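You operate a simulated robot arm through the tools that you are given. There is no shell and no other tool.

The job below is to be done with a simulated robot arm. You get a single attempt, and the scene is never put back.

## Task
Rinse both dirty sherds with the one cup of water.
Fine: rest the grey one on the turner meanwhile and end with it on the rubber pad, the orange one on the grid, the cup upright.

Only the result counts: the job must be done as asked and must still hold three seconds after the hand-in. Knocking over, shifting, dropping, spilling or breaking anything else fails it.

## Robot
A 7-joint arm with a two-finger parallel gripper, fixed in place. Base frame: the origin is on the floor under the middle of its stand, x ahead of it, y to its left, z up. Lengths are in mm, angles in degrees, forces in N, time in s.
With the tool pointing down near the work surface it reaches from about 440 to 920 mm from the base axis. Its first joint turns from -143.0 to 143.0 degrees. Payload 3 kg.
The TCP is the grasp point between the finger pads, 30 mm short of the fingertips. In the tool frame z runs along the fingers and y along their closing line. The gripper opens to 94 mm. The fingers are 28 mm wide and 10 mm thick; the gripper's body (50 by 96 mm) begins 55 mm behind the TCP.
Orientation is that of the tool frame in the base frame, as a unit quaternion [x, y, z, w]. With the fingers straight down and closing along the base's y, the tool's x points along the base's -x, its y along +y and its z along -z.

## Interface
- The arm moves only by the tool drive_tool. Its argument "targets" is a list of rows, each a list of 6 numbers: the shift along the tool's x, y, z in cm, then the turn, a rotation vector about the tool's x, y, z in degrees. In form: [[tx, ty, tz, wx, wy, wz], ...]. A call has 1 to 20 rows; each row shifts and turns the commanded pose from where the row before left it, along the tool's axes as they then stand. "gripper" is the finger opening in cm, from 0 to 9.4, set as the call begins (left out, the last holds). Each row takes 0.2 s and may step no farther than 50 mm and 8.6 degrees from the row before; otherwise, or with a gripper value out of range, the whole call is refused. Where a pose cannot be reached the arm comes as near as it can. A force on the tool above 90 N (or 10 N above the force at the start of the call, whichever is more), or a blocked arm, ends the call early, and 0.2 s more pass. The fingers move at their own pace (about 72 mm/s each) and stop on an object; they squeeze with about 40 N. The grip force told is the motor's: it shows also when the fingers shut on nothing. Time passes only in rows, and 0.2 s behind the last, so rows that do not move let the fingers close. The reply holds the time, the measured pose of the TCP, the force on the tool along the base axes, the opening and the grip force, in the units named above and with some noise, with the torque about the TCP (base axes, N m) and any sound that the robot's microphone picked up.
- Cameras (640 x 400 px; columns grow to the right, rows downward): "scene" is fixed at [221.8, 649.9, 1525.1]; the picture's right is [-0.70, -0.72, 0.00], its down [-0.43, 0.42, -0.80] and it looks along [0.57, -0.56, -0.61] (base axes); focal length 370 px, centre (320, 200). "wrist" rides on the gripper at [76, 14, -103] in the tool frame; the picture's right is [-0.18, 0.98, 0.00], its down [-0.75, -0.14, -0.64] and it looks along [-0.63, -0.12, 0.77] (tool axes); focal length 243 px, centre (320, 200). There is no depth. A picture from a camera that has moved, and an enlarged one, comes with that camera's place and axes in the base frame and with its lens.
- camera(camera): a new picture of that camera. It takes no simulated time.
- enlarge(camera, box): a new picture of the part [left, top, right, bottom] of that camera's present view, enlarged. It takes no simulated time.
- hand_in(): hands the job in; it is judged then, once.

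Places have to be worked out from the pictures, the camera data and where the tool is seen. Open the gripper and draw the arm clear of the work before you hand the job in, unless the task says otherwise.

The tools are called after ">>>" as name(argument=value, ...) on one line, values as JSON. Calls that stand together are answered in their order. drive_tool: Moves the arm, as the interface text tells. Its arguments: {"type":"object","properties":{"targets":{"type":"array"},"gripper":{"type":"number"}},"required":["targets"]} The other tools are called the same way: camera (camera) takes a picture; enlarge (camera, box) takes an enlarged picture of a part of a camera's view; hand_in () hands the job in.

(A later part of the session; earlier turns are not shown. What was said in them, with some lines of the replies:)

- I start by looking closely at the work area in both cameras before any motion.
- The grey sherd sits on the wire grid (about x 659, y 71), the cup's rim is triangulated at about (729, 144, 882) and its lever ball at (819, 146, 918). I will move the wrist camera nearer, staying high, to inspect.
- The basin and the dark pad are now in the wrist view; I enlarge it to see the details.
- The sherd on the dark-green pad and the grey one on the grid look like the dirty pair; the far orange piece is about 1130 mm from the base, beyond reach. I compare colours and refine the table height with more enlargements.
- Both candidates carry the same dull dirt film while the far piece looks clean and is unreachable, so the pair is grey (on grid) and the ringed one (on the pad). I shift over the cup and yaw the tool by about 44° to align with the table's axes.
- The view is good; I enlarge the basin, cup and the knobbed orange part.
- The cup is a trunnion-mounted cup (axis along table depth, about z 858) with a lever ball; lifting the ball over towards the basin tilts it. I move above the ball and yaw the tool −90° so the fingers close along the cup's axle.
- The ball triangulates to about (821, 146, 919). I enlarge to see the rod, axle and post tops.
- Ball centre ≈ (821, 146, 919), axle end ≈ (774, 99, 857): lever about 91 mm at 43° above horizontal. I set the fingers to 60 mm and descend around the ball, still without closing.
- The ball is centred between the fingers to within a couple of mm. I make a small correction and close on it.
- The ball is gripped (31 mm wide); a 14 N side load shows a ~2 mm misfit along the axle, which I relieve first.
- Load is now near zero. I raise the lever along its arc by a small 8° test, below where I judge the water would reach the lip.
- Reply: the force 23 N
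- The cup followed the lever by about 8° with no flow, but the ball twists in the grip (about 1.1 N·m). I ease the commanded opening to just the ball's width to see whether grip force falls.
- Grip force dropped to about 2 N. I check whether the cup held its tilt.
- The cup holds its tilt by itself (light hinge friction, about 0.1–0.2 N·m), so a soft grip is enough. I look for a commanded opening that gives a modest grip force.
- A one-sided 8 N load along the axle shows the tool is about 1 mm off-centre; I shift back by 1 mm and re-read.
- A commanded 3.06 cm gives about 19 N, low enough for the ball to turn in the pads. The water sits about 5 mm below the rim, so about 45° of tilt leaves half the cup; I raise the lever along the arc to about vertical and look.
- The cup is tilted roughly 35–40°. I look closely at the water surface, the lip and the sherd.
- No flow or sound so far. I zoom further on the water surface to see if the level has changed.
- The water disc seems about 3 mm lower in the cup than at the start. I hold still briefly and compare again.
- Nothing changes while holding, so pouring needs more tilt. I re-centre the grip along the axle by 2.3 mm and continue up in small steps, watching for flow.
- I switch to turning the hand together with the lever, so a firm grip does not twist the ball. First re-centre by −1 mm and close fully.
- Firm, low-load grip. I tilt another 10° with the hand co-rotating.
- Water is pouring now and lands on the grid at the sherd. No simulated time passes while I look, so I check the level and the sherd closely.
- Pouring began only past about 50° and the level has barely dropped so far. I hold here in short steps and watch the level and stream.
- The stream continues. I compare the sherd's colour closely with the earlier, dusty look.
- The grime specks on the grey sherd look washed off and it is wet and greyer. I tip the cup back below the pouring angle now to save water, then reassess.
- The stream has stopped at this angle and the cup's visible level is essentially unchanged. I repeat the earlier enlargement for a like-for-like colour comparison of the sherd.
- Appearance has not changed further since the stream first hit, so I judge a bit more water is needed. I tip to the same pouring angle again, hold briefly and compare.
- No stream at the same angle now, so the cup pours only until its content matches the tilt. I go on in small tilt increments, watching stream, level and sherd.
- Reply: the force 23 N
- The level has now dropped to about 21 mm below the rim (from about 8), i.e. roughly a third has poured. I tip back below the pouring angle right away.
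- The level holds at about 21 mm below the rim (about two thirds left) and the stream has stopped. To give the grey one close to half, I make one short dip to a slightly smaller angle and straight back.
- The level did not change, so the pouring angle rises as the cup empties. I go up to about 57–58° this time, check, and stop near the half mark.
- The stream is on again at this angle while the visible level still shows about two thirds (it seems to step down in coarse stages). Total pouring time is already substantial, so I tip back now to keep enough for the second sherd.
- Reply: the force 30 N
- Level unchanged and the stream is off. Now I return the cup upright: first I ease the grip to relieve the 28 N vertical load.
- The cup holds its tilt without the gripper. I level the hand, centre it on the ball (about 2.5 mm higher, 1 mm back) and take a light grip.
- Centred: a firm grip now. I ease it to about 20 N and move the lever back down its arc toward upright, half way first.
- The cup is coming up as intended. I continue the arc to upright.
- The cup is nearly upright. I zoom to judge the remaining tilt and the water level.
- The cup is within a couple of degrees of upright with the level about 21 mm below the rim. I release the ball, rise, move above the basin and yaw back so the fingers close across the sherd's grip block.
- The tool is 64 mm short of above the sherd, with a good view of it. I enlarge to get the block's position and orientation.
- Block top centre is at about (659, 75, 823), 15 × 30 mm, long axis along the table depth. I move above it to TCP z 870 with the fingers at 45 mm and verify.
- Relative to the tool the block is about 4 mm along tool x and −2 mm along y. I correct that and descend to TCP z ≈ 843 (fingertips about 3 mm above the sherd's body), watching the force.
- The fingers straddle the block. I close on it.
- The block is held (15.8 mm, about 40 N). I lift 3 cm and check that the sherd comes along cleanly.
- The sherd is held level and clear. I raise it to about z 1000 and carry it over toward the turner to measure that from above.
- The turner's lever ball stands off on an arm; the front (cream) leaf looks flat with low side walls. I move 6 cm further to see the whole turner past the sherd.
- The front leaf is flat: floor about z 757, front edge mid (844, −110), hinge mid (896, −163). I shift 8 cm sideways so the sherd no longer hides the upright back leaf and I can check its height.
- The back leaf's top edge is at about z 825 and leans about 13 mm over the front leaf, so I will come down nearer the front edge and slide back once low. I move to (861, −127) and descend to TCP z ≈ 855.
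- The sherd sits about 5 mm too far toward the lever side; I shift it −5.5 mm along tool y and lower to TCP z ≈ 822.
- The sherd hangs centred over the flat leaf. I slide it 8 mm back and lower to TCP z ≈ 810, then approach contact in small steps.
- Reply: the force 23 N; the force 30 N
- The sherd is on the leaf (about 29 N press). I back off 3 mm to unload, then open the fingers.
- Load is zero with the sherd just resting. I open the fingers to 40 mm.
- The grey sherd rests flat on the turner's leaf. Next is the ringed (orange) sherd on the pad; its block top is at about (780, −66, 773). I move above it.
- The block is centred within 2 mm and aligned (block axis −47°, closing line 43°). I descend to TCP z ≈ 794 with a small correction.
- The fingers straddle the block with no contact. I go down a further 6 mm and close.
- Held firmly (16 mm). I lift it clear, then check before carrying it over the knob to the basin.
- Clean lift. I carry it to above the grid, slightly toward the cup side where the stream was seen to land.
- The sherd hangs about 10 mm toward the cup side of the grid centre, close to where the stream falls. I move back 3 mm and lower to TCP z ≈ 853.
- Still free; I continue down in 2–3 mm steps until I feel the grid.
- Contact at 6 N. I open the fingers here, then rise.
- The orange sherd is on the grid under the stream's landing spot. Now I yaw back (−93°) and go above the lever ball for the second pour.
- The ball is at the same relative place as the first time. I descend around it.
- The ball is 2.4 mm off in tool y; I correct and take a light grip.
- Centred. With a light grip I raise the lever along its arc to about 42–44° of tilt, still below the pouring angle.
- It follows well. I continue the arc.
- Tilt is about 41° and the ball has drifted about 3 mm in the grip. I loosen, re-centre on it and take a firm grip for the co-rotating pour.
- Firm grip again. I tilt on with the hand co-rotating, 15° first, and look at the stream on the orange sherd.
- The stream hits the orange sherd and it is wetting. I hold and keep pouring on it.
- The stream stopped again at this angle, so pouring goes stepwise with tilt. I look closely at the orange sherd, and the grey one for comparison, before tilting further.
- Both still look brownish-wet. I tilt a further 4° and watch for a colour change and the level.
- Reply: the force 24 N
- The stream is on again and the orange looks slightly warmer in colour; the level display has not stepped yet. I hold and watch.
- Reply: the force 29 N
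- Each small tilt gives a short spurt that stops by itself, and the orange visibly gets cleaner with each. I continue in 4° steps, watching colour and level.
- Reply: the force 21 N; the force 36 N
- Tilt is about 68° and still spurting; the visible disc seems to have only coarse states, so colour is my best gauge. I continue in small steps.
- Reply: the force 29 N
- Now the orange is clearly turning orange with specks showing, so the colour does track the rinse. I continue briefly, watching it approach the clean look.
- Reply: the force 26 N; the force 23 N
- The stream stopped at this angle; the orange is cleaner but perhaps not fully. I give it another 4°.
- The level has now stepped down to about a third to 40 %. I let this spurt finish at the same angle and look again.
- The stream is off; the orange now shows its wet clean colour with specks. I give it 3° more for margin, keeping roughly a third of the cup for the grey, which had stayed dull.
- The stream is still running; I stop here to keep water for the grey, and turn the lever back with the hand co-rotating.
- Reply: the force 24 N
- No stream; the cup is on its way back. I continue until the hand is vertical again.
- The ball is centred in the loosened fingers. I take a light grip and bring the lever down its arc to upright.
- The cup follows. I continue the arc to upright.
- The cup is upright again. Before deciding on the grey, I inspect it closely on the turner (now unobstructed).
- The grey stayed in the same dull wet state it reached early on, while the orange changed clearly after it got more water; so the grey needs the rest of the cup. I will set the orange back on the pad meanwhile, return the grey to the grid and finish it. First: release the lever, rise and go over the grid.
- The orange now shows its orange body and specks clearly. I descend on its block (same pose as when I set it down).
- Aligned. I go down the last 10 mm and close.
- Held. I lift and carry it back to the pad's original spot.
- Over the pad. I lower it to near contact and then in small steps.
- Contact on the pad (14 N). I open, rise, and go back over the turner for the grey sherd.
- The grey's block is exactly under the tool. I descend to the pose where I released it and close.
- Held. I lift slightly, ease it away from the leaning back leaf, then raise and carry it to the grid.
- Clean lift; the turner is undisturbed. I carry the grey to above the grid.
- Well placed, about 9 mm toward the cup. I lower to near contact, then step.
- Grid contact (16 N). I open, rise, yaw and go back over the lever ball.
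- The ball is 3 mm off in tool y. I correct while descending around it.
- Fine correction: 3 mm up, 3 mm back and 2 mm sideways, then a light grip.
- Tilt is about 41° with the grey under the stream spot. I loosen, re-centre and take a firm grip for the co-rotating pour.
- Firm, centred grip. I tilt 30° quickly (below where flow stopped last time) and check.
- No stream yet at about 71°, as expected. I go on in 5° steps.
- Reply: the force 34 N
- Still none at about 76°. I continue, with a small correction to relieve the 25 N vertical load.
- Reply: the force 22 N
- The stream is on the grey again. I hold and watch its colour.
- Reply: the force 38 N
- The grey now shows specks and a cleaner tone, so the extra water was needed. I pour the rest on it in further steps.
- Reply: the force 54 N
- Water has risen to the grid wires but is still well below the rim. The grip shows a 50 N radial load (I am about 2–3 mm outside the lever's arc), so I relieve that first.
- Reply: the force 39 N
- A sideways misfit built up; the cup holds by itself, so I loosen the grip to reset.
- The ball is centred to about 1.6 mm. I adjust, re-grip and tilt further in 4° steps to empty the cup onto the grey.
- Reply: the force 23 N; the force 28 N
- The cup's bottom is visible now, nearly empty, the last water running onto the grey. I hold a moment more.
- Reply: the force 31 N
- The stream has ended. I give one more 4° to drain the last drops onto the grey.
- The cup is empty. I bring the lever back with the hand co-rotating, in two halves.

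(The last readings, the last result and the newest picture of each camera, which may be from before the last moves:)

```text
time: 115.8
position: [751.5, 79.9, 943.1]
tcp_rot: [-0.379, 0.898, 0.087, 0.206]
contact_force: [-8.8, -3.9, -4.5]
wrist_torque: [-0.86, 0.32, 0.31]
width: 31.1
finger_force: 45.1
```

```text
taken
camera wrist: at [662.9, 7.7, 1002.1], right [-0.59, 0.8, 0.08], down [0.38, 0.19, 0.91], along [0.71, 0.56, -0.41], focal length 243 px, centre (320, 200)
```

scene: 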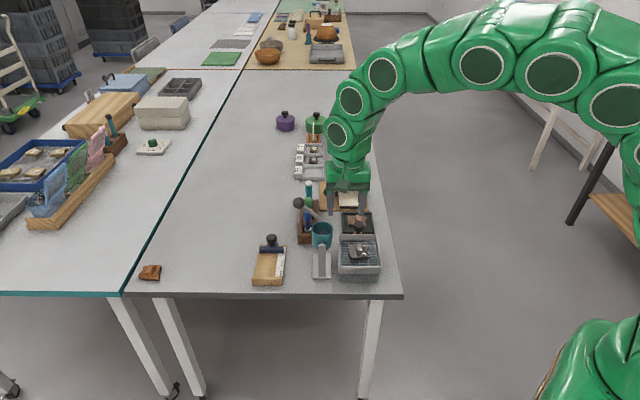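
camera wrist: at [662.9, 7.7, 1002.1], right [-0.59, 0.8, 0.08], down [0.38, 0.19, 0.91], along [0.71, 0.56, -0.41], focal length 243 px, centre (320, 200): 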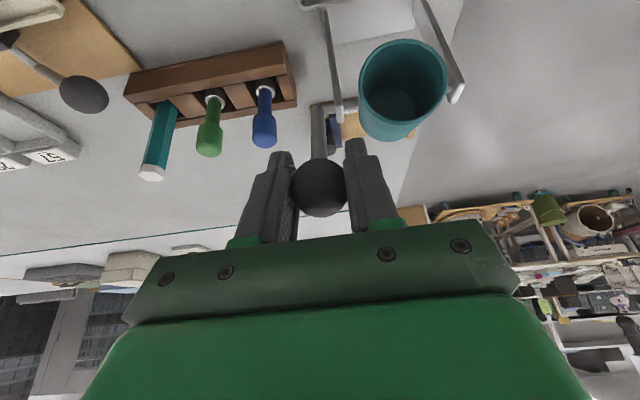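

>>> drive_tool(targets=[[-0.785, 0, 0.12, 0, 5, 0], [-0.785, 0, 0.12, 0, 5, 0], [-0.785, 0, 0.12, 0, 5, 0], [-0.785, 0, 0.12, 0, 5, 0], [-0.785, 0, 0.12, 0, 5.5, 0]])

>>> drive_tool(targets=[[0, 0, 0, 0, 0, 0], [0, 0, 0, 0, 0, 0]], gripper=3.7)

>>> camera(camera="wrist")

```text
time: 117.0
position: [778.5, 107.0, 948.3]
tcp_rot: [-0.388, 0.922, 0.001, 0.003]
contact_force: [6.7, 1.0, -4.6]
wrist_torque: [0.2, -0.46, 0.09]
width: 31.2
finger_force: 45.5
```

```text
time: 117.6
position: [778.2, 106.8, 949.4]
tcp_rot: [-0.388, 0.922, 0.002, 0.004]
contact_force: [-0.1, 0.7, 0.4]
wrist_torque: [0.02, -0.02, 0.01]
width: 37.0
finger_force: 0.1
```

```text
taken
camera wrist: at [715.3, 61.1, 1050.5], right [-0.58, 0.82, 0.0], down [0.62, 0.44, 0.65], along [0.53, 0.37, -0.76], focal length 243 px, centre (320, 200)
```

wrist: 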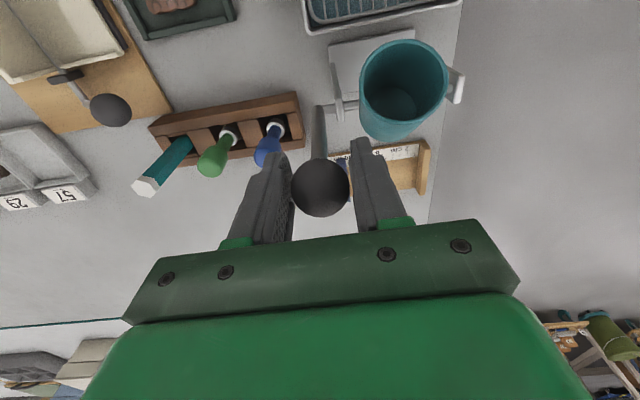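

Centred. I take a light grip and bring the lever down to the upright position.

>>> drive_tool(targets=[[0, 0.03, 0, 0, 0.5, 0], [0, 0, 0, 0, 0, 0]], gripper=3.05)

>>> drive_tool(targets=[[-1.45, 0, 0.266, 0, 0, 0], [-1.35, 0, 0.477, 0, 0, 0]])

>>> camera(camera="wrist")

```text
time: 118.2
position: [778.7, 106.7, 948.5]
tcp_rot: [-0.389, 0.921, 0.0, 0.0]
contact_force: [1.5, -0.4, 1.5]
wrist_torque: [0.08, -0.02, 0.0]
width: 32.1
finger_force: 1.5
```

```text
time: 118.8
position: [798.0, 126.9, 939.6]
tcp_rot: [-0.388, 0.922, 0.001, -0.001]
contact_force: [2.2, -4.9, -2.1]
wrist_torque: [0.04, 0.03, -0.04]
width: 32.7
finger_force: 2.0
```

```text
taken
camera wrist: at [735.3, 81.6, 1041.8], right [-0.57, 0.82, 0.0], down [0.63, 0.44, 0.64], along [0.52, 0.37, -0.77], focal length 243 px, centre (320, 200)
```

wrist: 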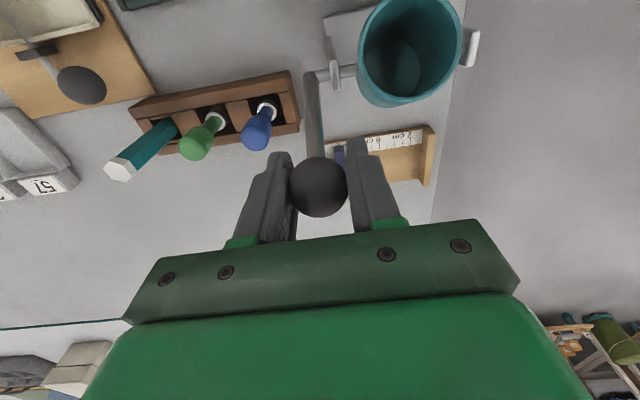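

>>> drive_tool(targets=[[-1.26, -0.05, 0.68, 0, 0, 0], [-1.13, 0, 0.87, 0, 0, 0], [-0.5, 0, 0.5, 0, 0, 0]])

>>> camera(camera="wrist")

>>> enlarge(camera="scene", box=[300, 200, 345, 285])

```text
time: 119.6
position: [818.3, 147.6, 918.4]
tcp_rot: [-0.388, 0.922, 0.0, -0.001]
contact_force: [-0.1, -6.7, -4.6]
wrist_torque: [0.11, 0.03, -0.04]
width: 33.4
finger_force: 3.1
```

```text
taken
camera wrist: at [756.5, 103.1, 1021.8], right [-0.57, 0.82, 0.0], down [0.63, 0.44, 0.64], along [0.52, 0.37, -0.77], focal length 243 px, centre (320, 200)
```

wrist: 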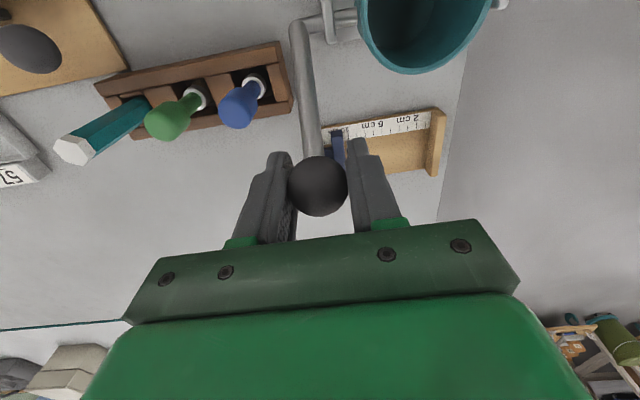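

```text
4.71 times, centred on (322, 242) of scene
camera zoom: at [221.8, 649.9, 1525.1], right [-0.7, -0.72, 0.0], down [-0.43, 0.42, -0.8], along [0.57, -0.56, -0.61], focal length 1740 px, centre (308, 0)
```

zoom: 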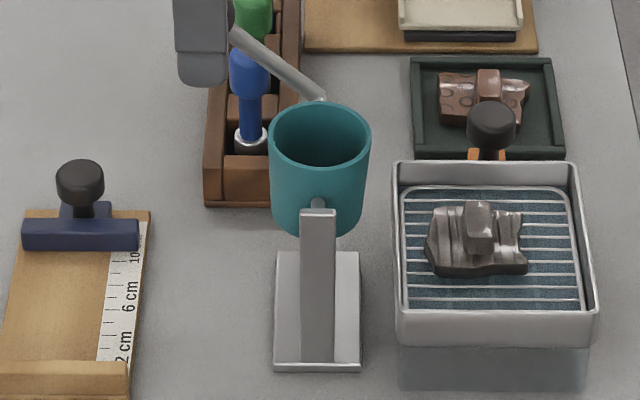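

I compare the cup with its initial upright picture using the same enlargement.

>>> enlarge(camera="scene", box=[300, 210, 340, 285])

>>> enlarge(camera="scene", box=[290, 185, 350, 250])

```text
5.33 times, centred on (320, 248) of scene
camera zoom: at [221.8, 649.9, 1525.1], right [-0.7, -0.72, 0.0], down [-0.43, 0.42, -0.8], along [0.57, -0.56, -0.61], focal length 1972 px, centre (320, -53)
```

zoom: 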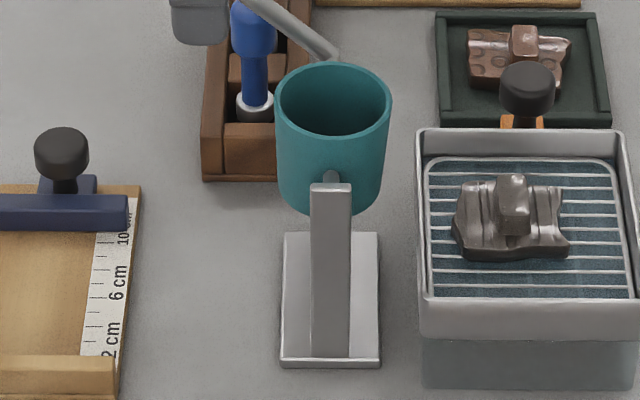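

```text
6.15 times, centred on (320, 218) of scene
camera zoom: at [221.8, 649.9, 1525.1], right [-0.7, -0.72, 0.0], down [-0.43, 0.42, -0.8], along [0.57, -0.56, -0.61], focal length 2275 px, centre (320, 92)
```

zoom: 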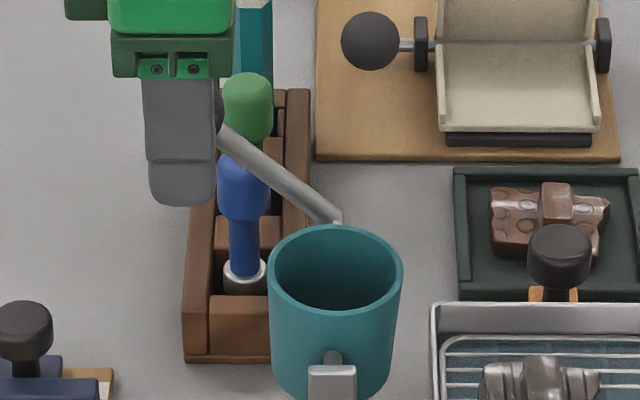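

The cup is within about 2° of its original attitude. I push the lever a touch further down to seat it, watching the force.

>>> drive_tool(targets=[[-0.22, -0.04, 0.25, 0, 0, 0], [0, 0, 0, 0, 0, 0]])

>>> enlarge(camera="scene", box=[290, 185, 350, 250])

```text
time: 120.2
position: [820.9, 149.8, 918.5]
tcp_rot: [-0.388, 0.922, 0.0, 0.0]
contact_force: [-7.0, -4.6, 5.6]
wrist_torque: [-0.13, 0.28, -0.03]
width: 32.4
finger_force: 44.6
```

```text
6.15 times, centred on (320, 218) of scene
camera zoom: at [221.8, 649.9, 1525.1], right [-0.7, -0.72, 0.0], down [-0.43, 0.42, -0.8], along [0.57, -0.56, -0.61], focal length 2275 px, centre (320, 92)
```

zoom: 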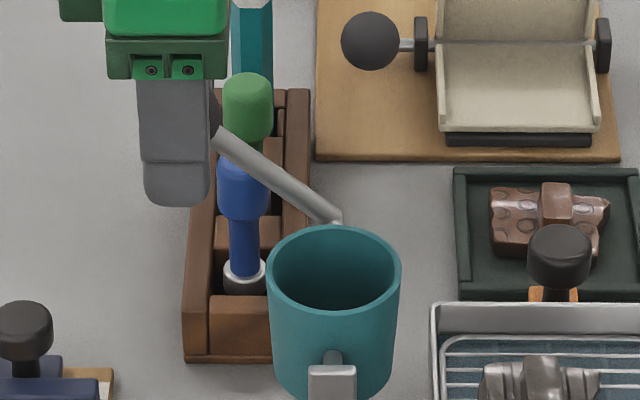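

The cup now matches its original attitude. I release the lever, rise, and go over the grey on the grid.

>>> drive_tool(targets=[[0, 0, 0, 0, 0, 0], [0, 0, 0, 0, 0, 0], [0, 0, -2.0, 0, 0, 0], [0, 0, -3.0, 0, 0, 0], [0, 0, -3.2, 0, 0, 0], [3.88, 1.65, 0, 0, 0, 0], [3.88, 1.65, 0, 0, 0, 0], [3.88, 1.65, 0, 0, 0, 0], [3.88, 1.65, 0, 0, 0, 0]], gripper=6.0)

>>> drive_tool(targets=[[0, 0, 0, 0, 0, 7.5], [0, 0, 0, 0, 0, 7.5], [0, 0, 0, 0, 0, 7.5], [0, 0, 0, 0, 0, 7.5], [0, 0, 0, 0, 0, 7.5], [0, 0, 0, 0, 0, 7.5], [0, 0, 0, 0, 0, 7.5], [0, 0, 0, 0, 0, 7.5], [0, 0, 0, 0, 0, 7.5], [0, 0, 0, 0, 0, 7.5], [0, 0, 0, 0, 0, 7.5], [0, 0, 0, 0, 0, 7.5]], gripper=4.4)

>>> camera(camera="wrist")

>>> enlarge(camera="wrist", box=[240, 30, 400, 150])

>>> enlarge(camera="scene", box=[280, 180, 395, 290])

```text
time: 122.2
position: [664.6, 85.9, 998.8]
tcp_rot: [-0.388, 0.921, 0.0, 0.0]
contact_force: [0.3, -0.5, -0.1]
wrist_torque: [0.0, 0.02, 0.02]
width: 60.1
finger_force: 0.0
```

```text
time: 124.8
position: [665.1, 84.5, 999.1]
tcp_rot: [0.378, 0.926, 0.0, 0.0]
contact_force: [0.2, 0.0, 0.3]
wrist_torque: [0.02, -0.04, -0.02]
width: 43.7
finger_force: 0.0
```

```text
taken
camera wrist: at [621.8, 147.2, 1101.7], right [0.82, 0.57, 0.0], down [0.44, -0.63, 0.64], along [0.37, -0.53, -0.77], focal length 243 px, centre (320, 200)
```

wrist: 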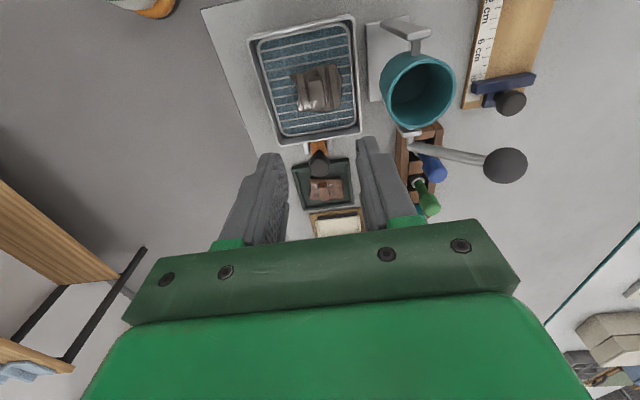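

```text
3.33 times, centred on (320, 90) of wrist
camera zoom: at [621.8, 147.2, 1101.7], right [0.82, 0.57, 0.0], down [0.44, -0.63, 0.64], along [0.37, -0.53, -0.77], focal length 809 px, centre (320, 567)
```

zoom: 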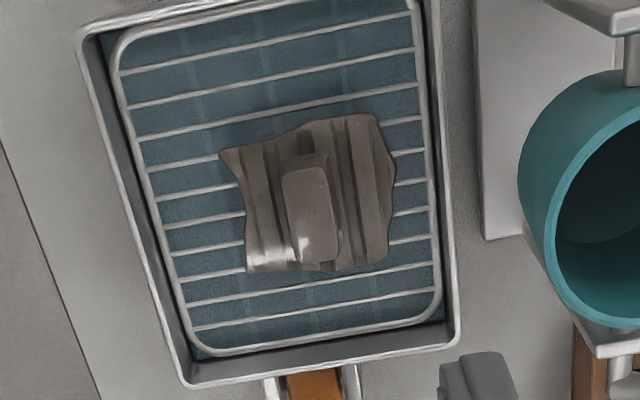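

```text
3.64 times, centred on (338, 235) of scene
camera zoom: at [221.8, 649.9, 1525.1], right [-0.7, -0.72, 0.0], down [-0.43, 0.42, -0.8], along [0.57, -0.56, -0.61], focal length 1344 px, centre (256, 73)
```

zoom: 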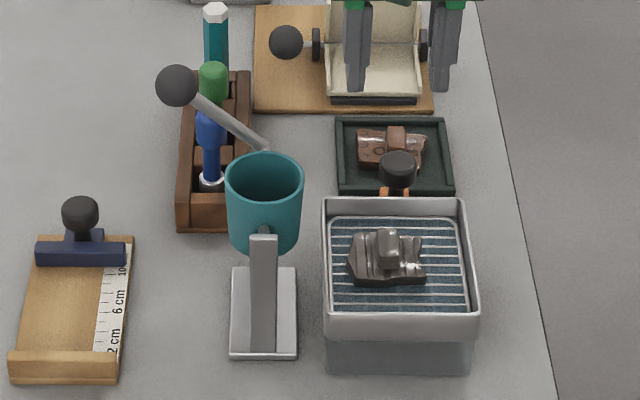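

The cup stands upright and both sherds look clean. The grey's block is 4–6 mm from under the tool; I correct and descend.

>>> drive_tool(targets=[[-0.44, -0.37, 4.0, 0, 0, 0], [0, 0, 4.0, 0, 0, 0], [0, 0, 4.0, 0, 0, 0], [0, 0, 2.6, 0, 0, 0]])

>>> enlarge(camera="wrist", box=[245, 80, 395, 215])

```text
time: 125.8
position: [665.6, 76.9, 851.9]
tcp_rot: [0.377, 0.926, 0.0, 0.0]
contact_force: [0.3, 0.4, 0.6]
wrist_torque: [0.02, 0.01, -0.02]
width: 44.0
finger_force: 0.0
```

```text
2.96 times, centred on (320, 148) of wrist
camera zoom: at [622.2, 140.6, 954.6], right [0.82, 0.57, 0.0], down [0.44, -0.63, 0.64], along [0.37, -0.53, -0.77], focal length 719 px, centre (320, 356)
```

zoom: 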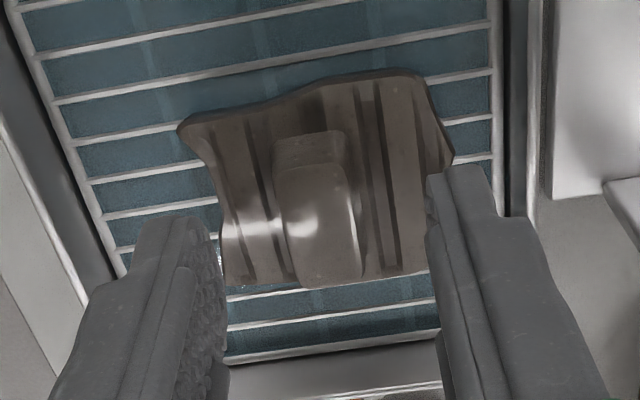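

Aligned. I go down 9 mm and close.

>>> drive_tool(targets=[[0, 0, 0.5, 0, 0, 0], [0, 0, 0.4, 0, 0, 0]])

>>> drive_tool(targets=[[0, 0, 0, 0, 0, 0], [0, 0, 0, 0, 0, 0]], gripper=0.8)

```text
time: 126.4
position: [664.4, 78.0, 843.8]
tcp_rot: [0.377, 0.926, 0.0, 0.0]
contact_force: [-0.6, 0.1, -0.9]
wrist_torque: [0.01, -0.01, 0.03]
width: 44.1
finger_force: 0.1
```

```text
time: 127.0
position: [664.6, 77.2, 844.0]
tcp_rot: [0.377, 0.926, 0.001, 0.0]
contact_force: [-0.1, -0.2, -0.2]
wrist_torque: [0.02, 0.01, 0.01]
width: 16.0
finger_force: 40.1
```

Held. I lift and carry it to the turner again, coming down near the front edge as before.

>>> drive_tool(targets=[[0, 0, -1.0, 0, 0, 0], [0, 0, -2.6, 0, 0, 0], [0, 0, -3.0, 0, 0, 0], [0, 0, -3.0, 0, 0, 0], [-4.05, -0.13, 0, 0, 0, 0], [-4.05, -0.13, 0, 0, 0, 0], [-4.05, -0.13, 0, 0, 0, 0], [-4.05, -0.13, 0, 0, 0, 0], [-4.05, -0.13, 0, 0, 0, 0], [-4.05, -0.13, 0, 0, 0, 0], [-4.03, -0.13, 0, 0, 0, 0], [0, 0, 4.0, 0, 0, 0], [0, 0, 4.0, 0, 0, 0]])

>>> camera(camera="wrist")

>>> enlarge(camera="scene", box=[315, 150, 395, 220])

```text
time: 129.8
position: [860.6, -126.3, 861.1]
tcp_rot: [0.377, 0.926, -0.001, -0.002]
contact_force: [0.2, -0.3, 0.1]
wrist_torque: [0.02, -0.01, -0.01]
width: 16.1
finger_force: 40.2
```

```text
taken
camera wrist: at [817.6, -63.6, 962.8], right [0.82, 0.58, 0.0], down [0.44, -0.63, 0.64], along [0.37, -0.53, -0.77], focal length 243 px, centre (320, 200)
```

wrist: 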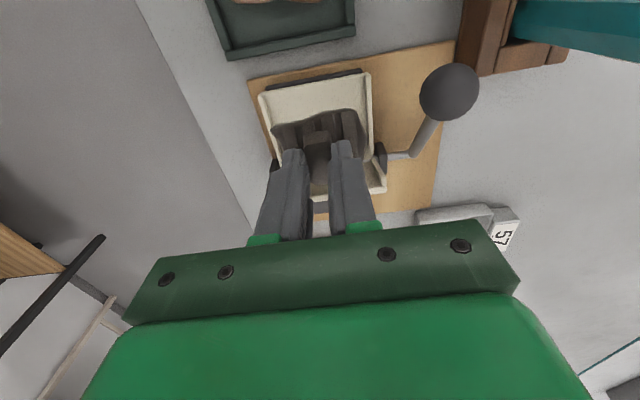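

```text
5.71 times, centred on (355, 185) of scene
camera zoom: at [221.8, 649.9, 1525.1], right [-0.7, -0.72, 0.0], down [-0.43, 0.42, -0.8], along [0.57, -0.56, -0.61], focal length 2113 px, centre (120, 286)
```

zoom: 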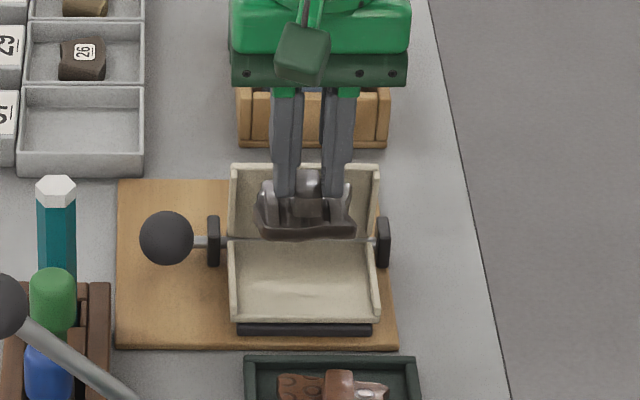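

Positioned as before. I lower to TCP z ≈ 822, slide 8 mm back, and go to about 813.

>>> drive_tool(targets=[[0, -0.15, 2.0, 0, 0, 0], [0, 0, 1.9, 0, 0, 0], [-0.75, 0, 0, 0, 0, 0], [0, 0, 0.8, 0, 0, 0]])

```text
time: 130.8
position: [867.1, -132.0, 813.3]
tcp_rot: [0.377, 0.926, 0.0, 0.0]
contact_force: [0.0, 0.0, -0.7]
wrist_torque: [0.03, 0.01, -0.02]
width: 15.7
finger_force: 39.7
```

>>> drive_tool(targets=[[0, 0, 0.2, 0, 0, 0]])

```text
time: 131.2
position: [865.4, -132.7, 812.7]
tcp_rot: [0.377, 0.926, 0.0, 0.0]
contact_force: [-0.2, -0.8, -0.7]
wrist_torque: [0.01, 0.02, 0.01]
width: 16.2
finger_force: 40.5
```

>>> drive_tool(targets=[[0, 0, 0.15, 0, 0, 0]])

```text
time: 131.6
position: [865.1, -132.7, 810.8]
tcp_rot: [0.377, 0.926, 0.0, 0.0]
contact_force: [-0.3, 0.8, 1.5]
wrist_torque: [0.07, 0.03, 0.03]
width: 16.2
finger_force: 39.9
```

>>> drive_tool(targets=[[0, 0, 0.1, 0, 0, 0]])

```text
time: 132.0
position: [867.9, -132.9, 810.3]
tcp_rot: [0.377, 0.926, 0.0, 0.001]
contact_force: [-4.7, 0.4, 15.9]
wrist_torque: [0.24, 0.33, 0.04]
width: 15.9
finger_force: 39.9
```

Contact on the leaf. I back off 1 mm, open, rise and go over the orange on the pad.

>>> drive_tool(targets=[[0, 0, -0.1, 0, 0, 0], [0, 0, 0, 0, 0, 0]])

>>> drive_tool(targets=[[0, 0, 0, 0, 0, 0], [0, 0, 0, 0, 0, 0], [0, 0, -1.5, 0, 0, 0], [0, 0, -2.5, 0, 0, 0], [0, 0, -3.0, 0, 0, 0], [3.7, -0.42, 0, 0, 0, 0], [3.7, -0.42, 0, 0, 0, 0], [3.6, -0.42, 0, 0, 0, 3.0]], gripper=4.4)

>>> camera(camera="wrist")

>>> enlarge(camera="wrist", box=[250, 50, 390, 165])

>>> enlarge(camera="scene", box=[315, 150, 395, 220])

```text
time: 132.6
position: [867.8, -133.5, 810.6]
tcp_rot: [0.377, 0.926, -0.001, 0.0]
contact_force: [-0.2, -1.4, 13.0]
wrist_torque: [0.11, 0.15, 0.03]
width: 16.2
finger_force: 40.4
```

```text
time: 134.4
position: [779.6, -64.2, 878.8]
tcp_rot: [0.401, 0.916, 0.0, 0.0]
contact_force: [1.1, -0.1, 0.3]
wrist_torque: [0.0, -0.01, 0.02]
width: 44.1
finger_force: 0.0
```

```text
taken
camera wrist: at [739.3, 1.1, 981.4], right [0.85, 0.53, 0.0], down [0.41, -0.65, 0.64], along [0.34, -0.54, -0.77], focal length 243 px, centre (320, 200)
```

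wrist: 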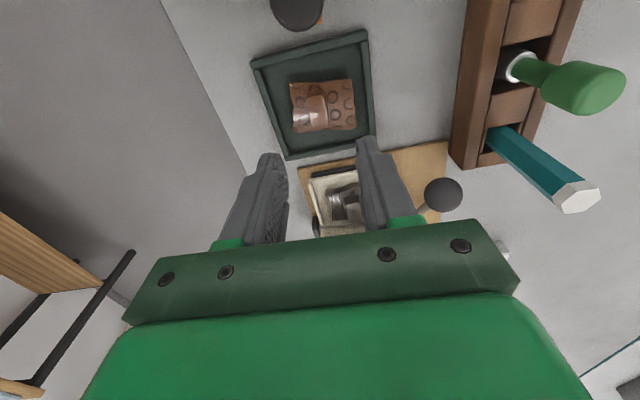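

```text
3.48 times, centred on (320, 108) of wrist
camera zoom: at [739.3, 1.1, 981.4], right [0.85, 0.53, 0.0], down [0.41, -0.65, 0.64], along [0.34, -0.54, -0.77], focal length 844 px, centre (320, 522)
```

zoom: 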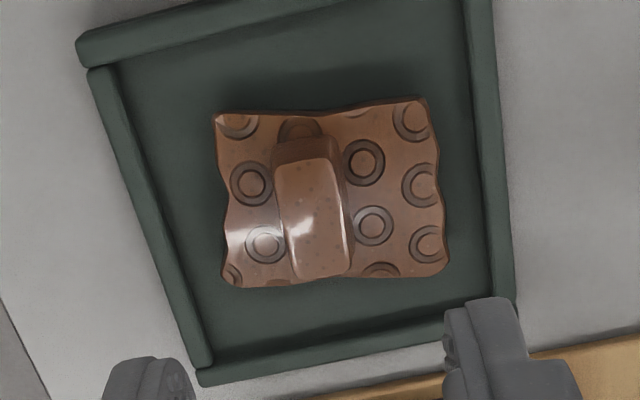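

```text
5.71 times, centred on (355, 185) of scene
camera zoom: at [221.8, 649.9, 1525.1], right [-0.7, -0.72, 0.0], down [-0.43, 0.42, -0.8], along [0.57, -0.56, -0.61], focal length 2113 px, centre (120, 286)
```

zoom: 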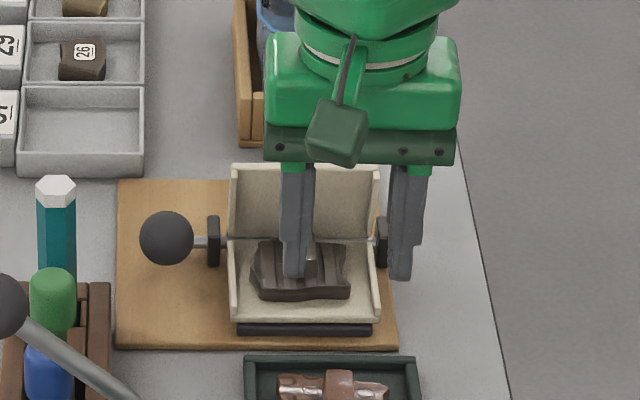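

Both are well placed; the grey rests on the turner. I descend on the orange's block and grip it.

>>> drive_tool(targets=[[0.09, -0.14, 3.0, 0, 0, 0], [0, 0, 3.0, 0, 0, 0], [0, 0, 2.4, 0, 0, 0]])

>>> drive_tool(targets=[[0, 0, 0, 0, 0, 0], [0, 0, 0, 0, 0, 0]], gripper=0.8)

>>> enlarge(camera="wrist", box=[245, 80, 395, 215])

```text
time: 135.2
position: [776.9, -65.7, 797.1]
tcp_rot: [0.401, 0.916, 0.0, 0.0]
contact_force: [0.3, 0.1, -0.2]
wrist_torque: [-0.01, 0.0, 0.02]
width: 44.2
finger_force: 0.1
```

```text
time: 135.8
position: [777.3, -67.5, 796.4]
tcp_rot: [0.401, 0.916, 0.0, -0.001]
contact_force: [0.5, -0.7, 0.3]
wrist_torque: [-0.02, -0.01, -0.02]
width: 15.8
finger_force: 40.1
```

```text
2.96 times, centred on (320, 148) of wrist
camera zoom: at [737.1, -1.3, 899.2], right [0.85, 0.53, 0.0], down [0.41, -0.65, 0.64], along [0.34, -0.54, -0.77], focal length 719 px, centre (320, 356)
```

zoom: 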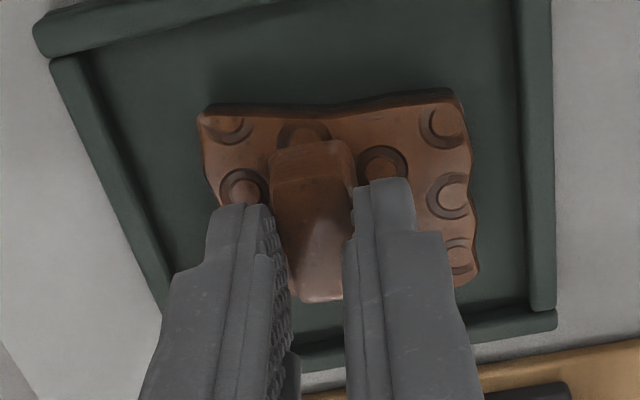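

Held. I carry the orange to the grid, a little nearer its centre.

>>> drive_tool(targets=[[0, 0, -1.0, 0, 0, 0], [0, 0, -2.5, 0, 0, 0], [0, 0, -3.5, 0, 0, 0], [0, 0, -3.5, 0, 0, 0], [0, 0, -3.5, 0, 0, 0], [3.67, 0.25, 0, 0, 0, 0], [3.67, 0.25, 0, 0, 0, 0], [3.67, 0.25, 0, 0, 0, 0], [3.67, 0.24, 0, 0, 0, 0], [3.65, 0.24, 0, 0, 0, 0], [0, 0, 4.0, 0, 0, 0], [0, 0, 3.6, 0, 0, 0]])

>>> camera(camera="wrist")

>>> enlarge(camera="scene", box=[330, 215, 395, 275])

```text
time: 138.4
position: [662.6, 80.7, 861.6]
tcp_rot: [0.401, 0.916, 0.001, 0.001]
contact_force: [-0.4, 0.1, -1.0]
wrist_torque: [0.03, 0.0, -0.01]
width: 16.0
finger_force: 39.8
```

```text
taken
camera wrist: at [622.2, 145.9, 962.9], right [0.85, 0.53, 0.0], down [0.41, -0.65, 0.64], along [0.34, -0.54, -0.77], focal length 243 px, centre (320, 200)
```

wrist: 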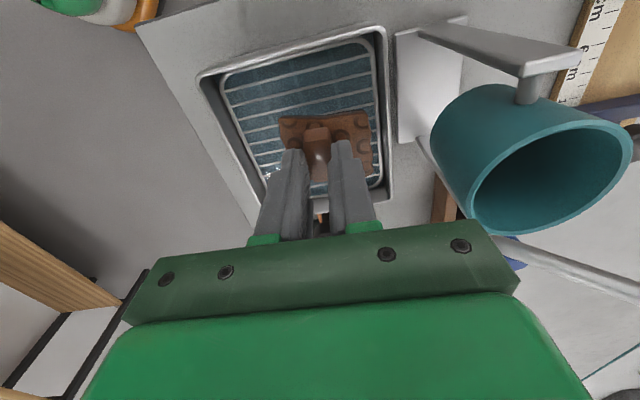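

```text
6.67 times, centred on (362, 245) of scene
camera zoom: at [221.8, 649.9, 1525.1], right [-0.7, -0.72, 0.0], down [-0.43, 0.42, -0.8], along [0.57, -0.56, -0.61], focal length 2465 px, centre (37, -100)
```

zoom: 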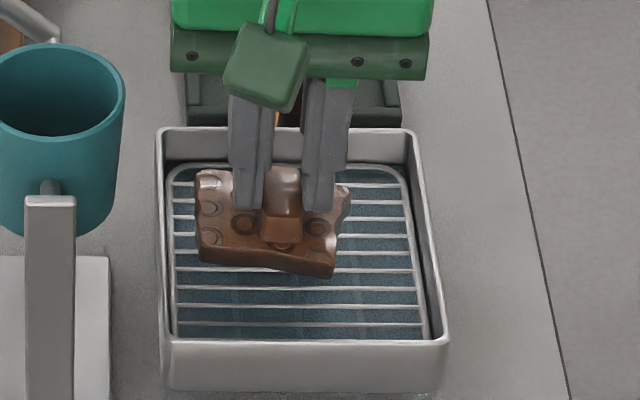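

Good position. I lower to about 850 and step down to contact.

>>> drive_tool(targets=[[0, -0.2, 0.7, 0, 0, 0], [0, 0, 0.5, 0, 0, 0]])

```text
time: 139.0
position: [660.3, 77.8, 848.5]
tcp_rot: [0.401, 0.916, -0.001, 0.0]
contact_force: [1.0, -0.1, -0.4]
wrist_torque: [0.0, -0.02, 0.01]
width: 15.9
finger_force: 40.2
```

>>> drive_tool(targets=[[0, 0, 0.2, 0, 0, 0]])

```text
time: 139.4
position: [660.0, 77.5, 846.6]
tcp_rot: [0.401, 0.916, 0.001, 0.0]
contact_force: [0.1, 0.8, -0.1]
wrist_torque: [0.02, 0.01, 0.01]
width: 15.7
finger_force: 40.7
```

>>> drive_tool(targets=[[0, 0, 0.15, 0, 0, 0]])

```text
time: 139.8
position: [660.8, 77.1, 844.8]
tcp_rot: [0.402, 0.916, -0.001, 0.0]
contact_force: [-2.6, 0.3, 11.0]
wrist_torque: [-0.04, 0.09, -0.01]
width: 16.1
finger_force: 40.2
```

Contact on the grid (11 N). I open, rise and return to the turner for the grey.

>>> drive_tool(targets=[[0, 0, -0.08, 0, 0, 0], [0, 0, 0, 0, 0, 0], [0, 0, 0, 0, 0, 0]], gripper=4.2)

>>> drive_tool(targets=[[0, 0, -1.5, 0, 0, 0], [0, 0, -3.5, 0, 0, 0], [0, 0, -4.0, 0, 0, -3.0]])

>>> enlarge(camera="scene", box=[330, 215, 395, 275])

```text
time: 140.6
position: [660.3, 76.1, 846.7]
tcp_rot: [0.401, 0.916, 0.0, 0.0]
contact_force: [-0.2, 0.2, 0.1]
wrist_torque: [0.01, 0.02, -0.04]
width: 41.9
finger_force: 0.0
```

```text
time: 141.4
position: [660.8, 75.9, 933.5]
tcp_rot: [0.377, 0.926, 0.0, -0.002]
contact_force: [-0.2, -0.9, 0.2]
wrist_torque: [0.0, -0.02, 0.01]
width: 41.9
finger_force: 0.0
```

```text
6.67 times, centred on (362, 245) of scene
camera zoom: at [221.8, 649.9, 1525.1], right [-0.7, -0.72, 0.0], down [-0.43, 0.42, -0.8], along [0.57, -0.56, -0.61], focal length 2465 px, centre (37, -100)
```

zoom: 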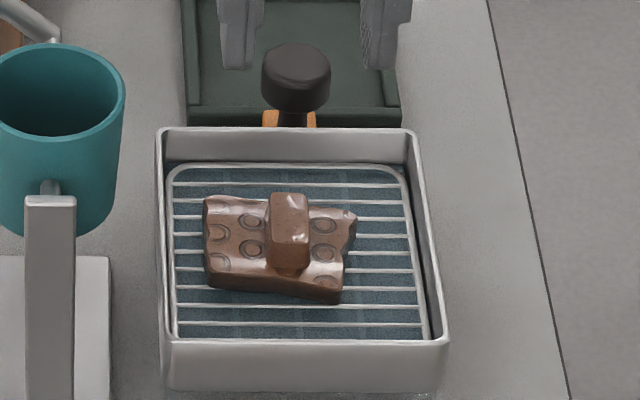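

The orange lies flat on the grid. I travel to above the turner and down to z ≈ 880.

>>> drive_tool(targets=[[-4.18, -0.08, 0, 0, 0, 0], [-4.18, -0.08, 0, 0, 0, 0], [-4.18, -0.08, 0, 0, 0, 0], [-4.18, -0.08, 0, 0, 0, 0], [-4.18, -0.09, 0, 0, 0, 0], [-4.18, -0.09, 0, 0, 0, 0], [-4.18, -0.09, 0, 0, 0, 0], [0, 0, 2.7, 0, 0, 0], [0, 0, 2.6, 0, 0, 0]])

>>> camera(camera="wrist")

>>> enlarge(camera="wrist", box=[245, 50, 395, 165])

```text
time: 143.4
position: [867.1, -130.9, 883.4]
tcp_rot: [0.378, 0.926, -0.001, 0.001]
contact_force: [-0.3, 0.7, -0.6]
wrist_torque: [-0.06, 0.0, 0.04]
width: 41.8
finger_force: 0.1
```

```text
taken
camera wrist: at [823.4, -68.6, 985.6], right [0.82, 0.58, 0.0], down [0.44, -0.63, 0.64], along [0.37, -0.53, -0.77], focal length 243 px, centre (320, 200)
```

wrist: 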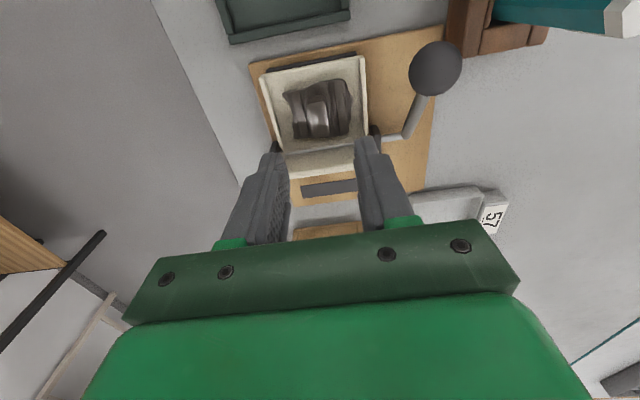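

```text
3.48 times, centred on (320, 108) of wrist
camera zoom: at [823.4, -68.6, 985.6], right [0.82, 0.58, 0.0], down [0.44, -0.63, 0.64], along [0.37, -0.53, -0.77], focal length 844 px, centre (320, 522)
```

zoom: 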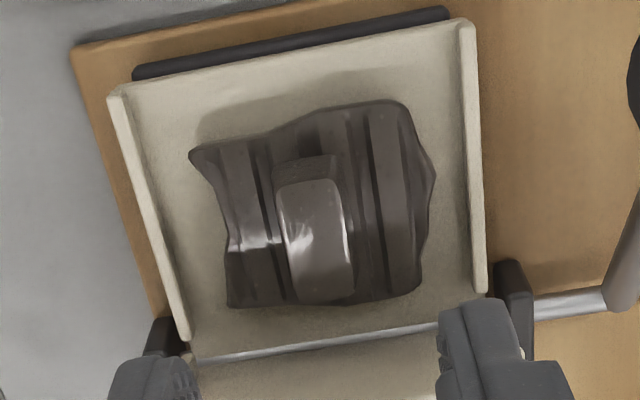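

Aligned. I descend to the release pose and grip the grey.

>>> drive_tool(targets=[[0, -0.1, 3.0, 0, 0, 0], [0, 0, 2.6, 0, 0, 0], [0, 0, 1.6, 0, 0, 0]])

>>> drive_tool(targets=[[0, 0, 0, 0, 0, 0], [0, 0, 0, 0, 0, 0]], gripper=0.8)

```text
time: 144.2
position: [865.7, -132.0, 809.5]
tcp_rot: [0.377, 0.926, 0.0, -0.001]
contact_force: [0.1, 0.0, 0.0]
wrist_torque: [-0.03, -0.02, 0.0]
width: 41.9
finger_force: 0.1
```

```text
time: 144.8
position: [866.1, -132.5, 810.6]
tcp_rot: [0.378, 0.926, -0.001, 0.0]
contact_force: [-0.3, -0.3, -0.6]
wrist_torque: [0.0, 0.0, 0.0]
width: 16.0
finger_force: 40.1
```

Held. I lift, ease it forward from the back leaf, raise and bring it over the pad centre (about (778, −64)).

>>> drive_tool(targets=[[0, 0, -0.6, 0, 0, 0], [0, 0, -0.8, 0, 0, 0], [0.8, 0, 0, 0, 0, 0], [0, 0, -2.2, 0, 0, 0], [0, 0, -3.5, 0, 0, 0], [0, 0, -2.0, 0, 0, 0], [3.43, -0.41, 0, 0, 0, 0], [3.43, -0.41, 0, 0, 0, 0], [3.43, -0.41, 0, 0, 0, 0], [0, 0, 3.5, 0, 0, 0], [0, 0, 3.3, 0, 0, 0]])

>>> camera(camera="wrist")

>>> enlarge(camera="wrist", box=[220, 30, 400, 190])

>>> enlarge(camera="scene", box=[325, 180, 395, 245])

```text
time: 147.2
position: [776.8, -65.5, 834.5]
tcp_rot: [0.377, 0.926, 0.0, 0.001]
contact_force: [0.5, -0.3, -0.4]
wrist_torque: [0.02, 0.01, 0.0]
width: 15.9
finger_force: 40.6
```

```text
taken
camera wrist: at [733.2, -2.3, 936.2], right [0.82, 0.58, 0.0], down [0.44, -0.63, 0.64], along [0.37, -0.53, -0.77], focal length 243 px, centre (320, 200)
```

wrist: 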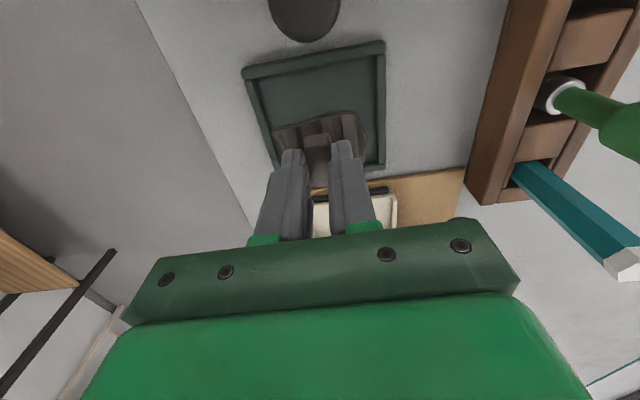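

```text
2.50 times, centred on (310, 110) of wrist
camera zoom: at [733.2, -2.3, 936.2], right [0.82, 0.58, 0.0], down [0.44, -0.63, 0.64], along [0.37, -0.53, -0.77], focal length 606 px, centre (345, 425)
```

zoom: 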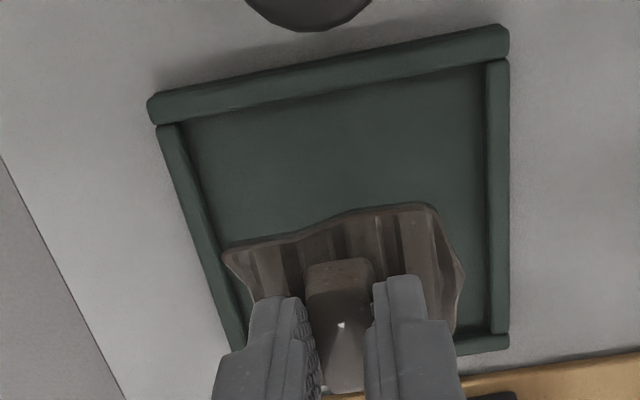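

```text
6.15 times, centred on (360, 212) of scene
camera zoom: at [221.8, 649.9, 1525.1], right [-0.7, -0.72, 0.0], down [-0.43, 0.42, -0.8], along [0.57, -0.56, -0.61], focal length 2275 px, centre (74, 123)
```

zoom: 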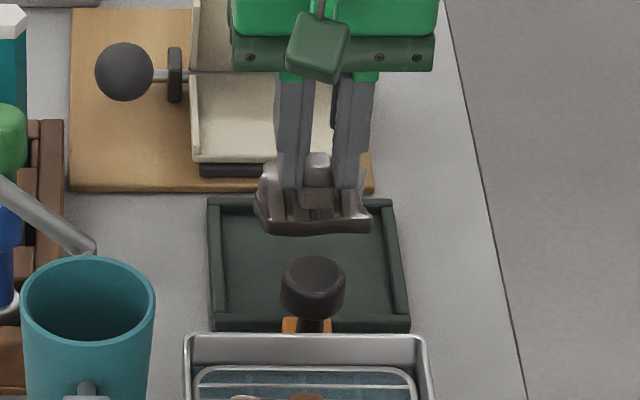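

Centred over the pad. I lower to near contact.

>>> drive_tool(targets=[[0, 0, 1.8, 0, 0, 0], [0, 0, 1.7, 0, 0, 0]])

```text
time: 147.8
position: [774.7, -63.8, 798.8]
tcp_rot: [0.377, 0.926, 0.0, -0.002]
contact_force: [1.2, 0.2, -0.7]
wrist_torque: [0.02, 0.01, 0.01]
width: 16.0
finger_force: 40.7
```

>>> drive_tool(targets=[[0, 0, 0.2, 0, 0, 0]])

>>> enlarge(camera="scene", box=[325, 180, 395, 245])

```text
time: 148.2
position: [775.1, -63.9, 796.3]
tcp_rot: [0.377, 0.926, 0.0, -0.001]
contact_force: [-1.1, -1.0, 0.6]
wrist_torque: [0.05, 0.02, -0.01]
width: 15.8
finger_force: 40.1
```

```text
6.15 times, centred on (360, 212) of scene
camera zoom: at [221.8, 649.9, 1525.1], right [-0.7, -0.72, 0.0], down [-0.43, 0.42, -0.8], along [0.57, -0.56, -0.61], focal length 2275 px, centre (74, 123)
```

zoom: 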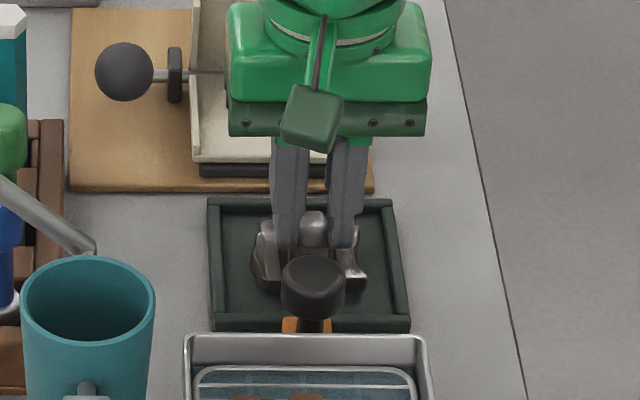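

>>> drive_tool(targets=[[0, 0, 0.15, 0, 0, 0]])

```text
time: 148.6
position: [776.6, -62.8, 794.9]
tcp_rot: [0.377, 0.926, 0.0, 0.0]
contact_force: [-1.4, 0.3, 4.3]
wrist_torque: [0.0, -0.09, 0.01]
width: 15.9
finger_force: 39.7
```

The sherd touches the pad (4 N). I open the fingers and rise clear.

>>> drive_tool(targets=[[0, 0, 0, 0, 0, 0], [0, 0, 0, 0, 0, 0]], gripper=4.2)

>>> drive_tool(targets=[[0, 0, -1.5, 0, 0, 0], [0, 0, -3.5, 0, 0, 0], [0, 0, -4.0, 0, 0, 0], [0, 0, -4.0, 0, 0, 0], [0, 0, -4.0, 0, 0, 0], [0, 0, -4.0, 0, 0, 0]])

>>> camera(camera="wrist")

>>> enlarge(camera="scene", box=[280, 150, 400, 290])

```text
time: 149.2
position: [775.4, -62.8, 795.5]
tcp_rot: [0.377, 0.926, 0.0, 0.001]
contact_force: [-0.6, 0.2, 0.1]
wrist_torque: [-0.01, -0.01, -0.01]
width: 42.0
finger_force: 0.0
```

```text
time: 150.6
position: [778.0, -64.0, 1005.9]
tcp_rot: [0.377, 0.926, 0.0, 0.001]
contact_force: [0.1, 0.8, 0.0]
wrist_torque: [-0.01, -0.03, 0.03]
width: 41.8
finger_force: 0.1
```

```text
taken
camera wrist: at [734.3, -0.7, 1108.8], right [0.82, 0.58, 0.0], down [0.44, -0.63, 0.64], along [0.37, -0.53, -0.77], focal length 243 px, centre (320, 200)
```

wrist: 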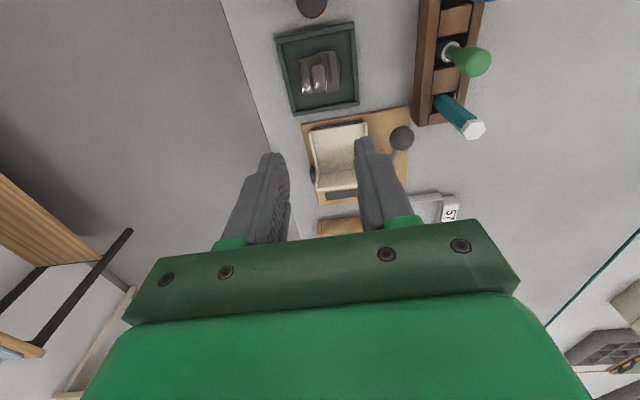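

```text
2.86 times, centred on (340, 220) of scene
camera zoom: at [221.8, 649.9, 1525.1], right [-0.7, -0.72, 0.0], down [-0.43, 0.42, -0.8], along [0.57, -0.56, -0.61], focal length 1056 px, centre (263, 143)
```

zoom: 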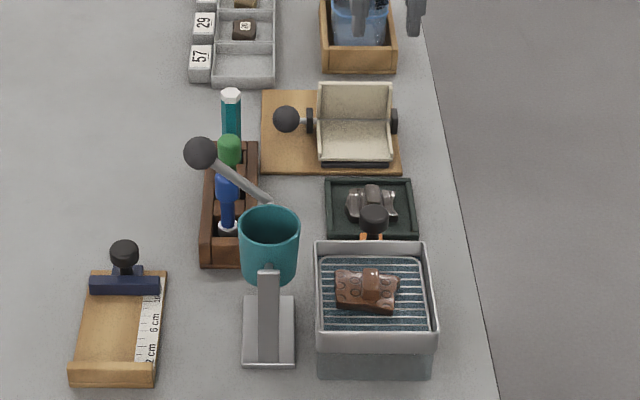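

Final arrangement looks right: grey on the pad, orange on the grid, cup upright, turner empty. I draw the arm well clear with the gripper open and take a last close look.

>>> drive_tool(targets=[[0, -3.8, -2.7, 0, 0, 0], [0, -3.8, -2.7, 0, 0, 0], [0, -3.8, -2.7, 0, 0, 0], [0, -3.8, -2.7, 0, 0, 0]], gripper=9.4)

>>> enlarge(camera="scene", box=[300, 195, 395, 285])

>>> enlarge(camera="scene", box=[300, 210, 340, 285])

>>> enlarge(camera="scene", box=[335, 200, 385, 270])

>>> camera(camera="scene")

```text
time: 151.6
position: [670.4, -174.8, 1116.4]
tcp_rot: [0.376, 0.927, 0.001, 0.001]
contact_force: [0.1, -0.2, 0.4]
wrist_torque: [-0.01, 0.03, -0.03]
width: 93.8
finger_force: 0.1
```

```text
4.44 times, centred on (348, 240) of scene
camera zoom: at [221.8, 649.9, 1525.1], right [-0.7, -0.72, 0.0], down [-0.43, 0.42, -0.8], along [0.57, -0.56, -0.61], focal length 1643 px, centre (198, 22)
```

zoom: 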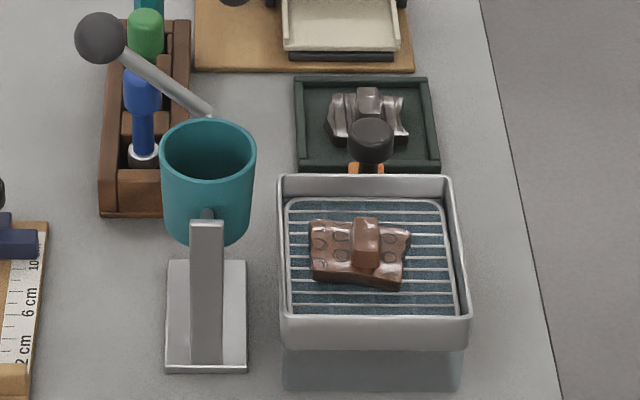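

```text
5.33 times, centred on (320, 248) of scene
camera zoom: at [221.8, 649.9, 1525.1], right [-0.7, -0.72, 0.0], down [-0.43, 0.42, -0.8], along [0.57, -0.56, -0.61], focal length 1972 px, centre (320, -53)
```

zoom: 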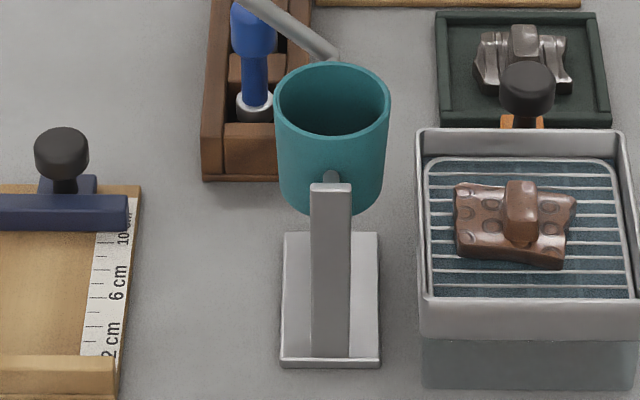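

```text
5.71 times, centred on (360, 235) of scene
camera zoom: at [221.8, 649.9, 1525.1], right [-0.7, -0.72, 0.0], down [-0.43, 0.42, -0.8], along [0.57, -0.56, -0.61], focal length 2113 px, centre (91, 0)
```

zoom: 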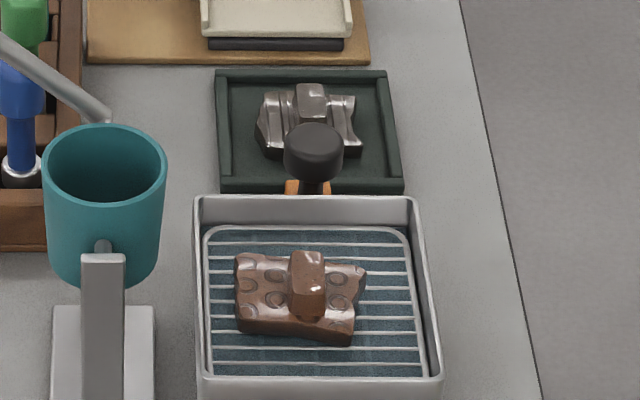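

```text
taken
```

scene: 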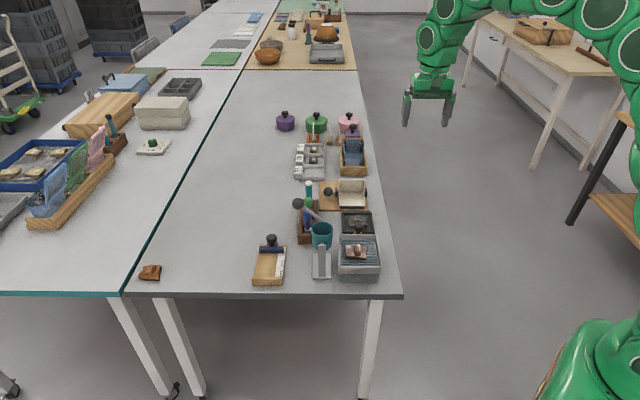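

Everything is in place: the grey sherd is on the rubber pad, the orange one is on the grid, the empty cup is upright, nothing else has moved and the arm is clear. I hand in the job.

>>> hand_in()

```text
The job is handed in.
```

I've handed the job in. Both sherds were rinsed with the one cup of water. The grey one is on the rubber pad, the orange one is on the grid, and the cup is upright and empty. I saw no spill and nothing else moved.

- **Which sherd was the orange one:** I took it to be the dirty sherd that started on the rubber pad. There is another orange sherd at the far left of the table, but it looked clean and is out of the arm's reach.
- **Second rinse for the grey:** The first pour left it looking dull, so after rinsing the orange I put the grey back on the grid and gave it the last third or so of the water. During that pour the orange sat on the pad. The grey then went back to the turner while I returned the orange to the grid.
- **How clean they are:** I could only judge this from the pictures. Both lost the dull film and show their specks and natural colour. I have no reading of how much rinsing counts as enough.
- **Basin water:** The rinse water stands at about the level of the grid wires, well below the rim.
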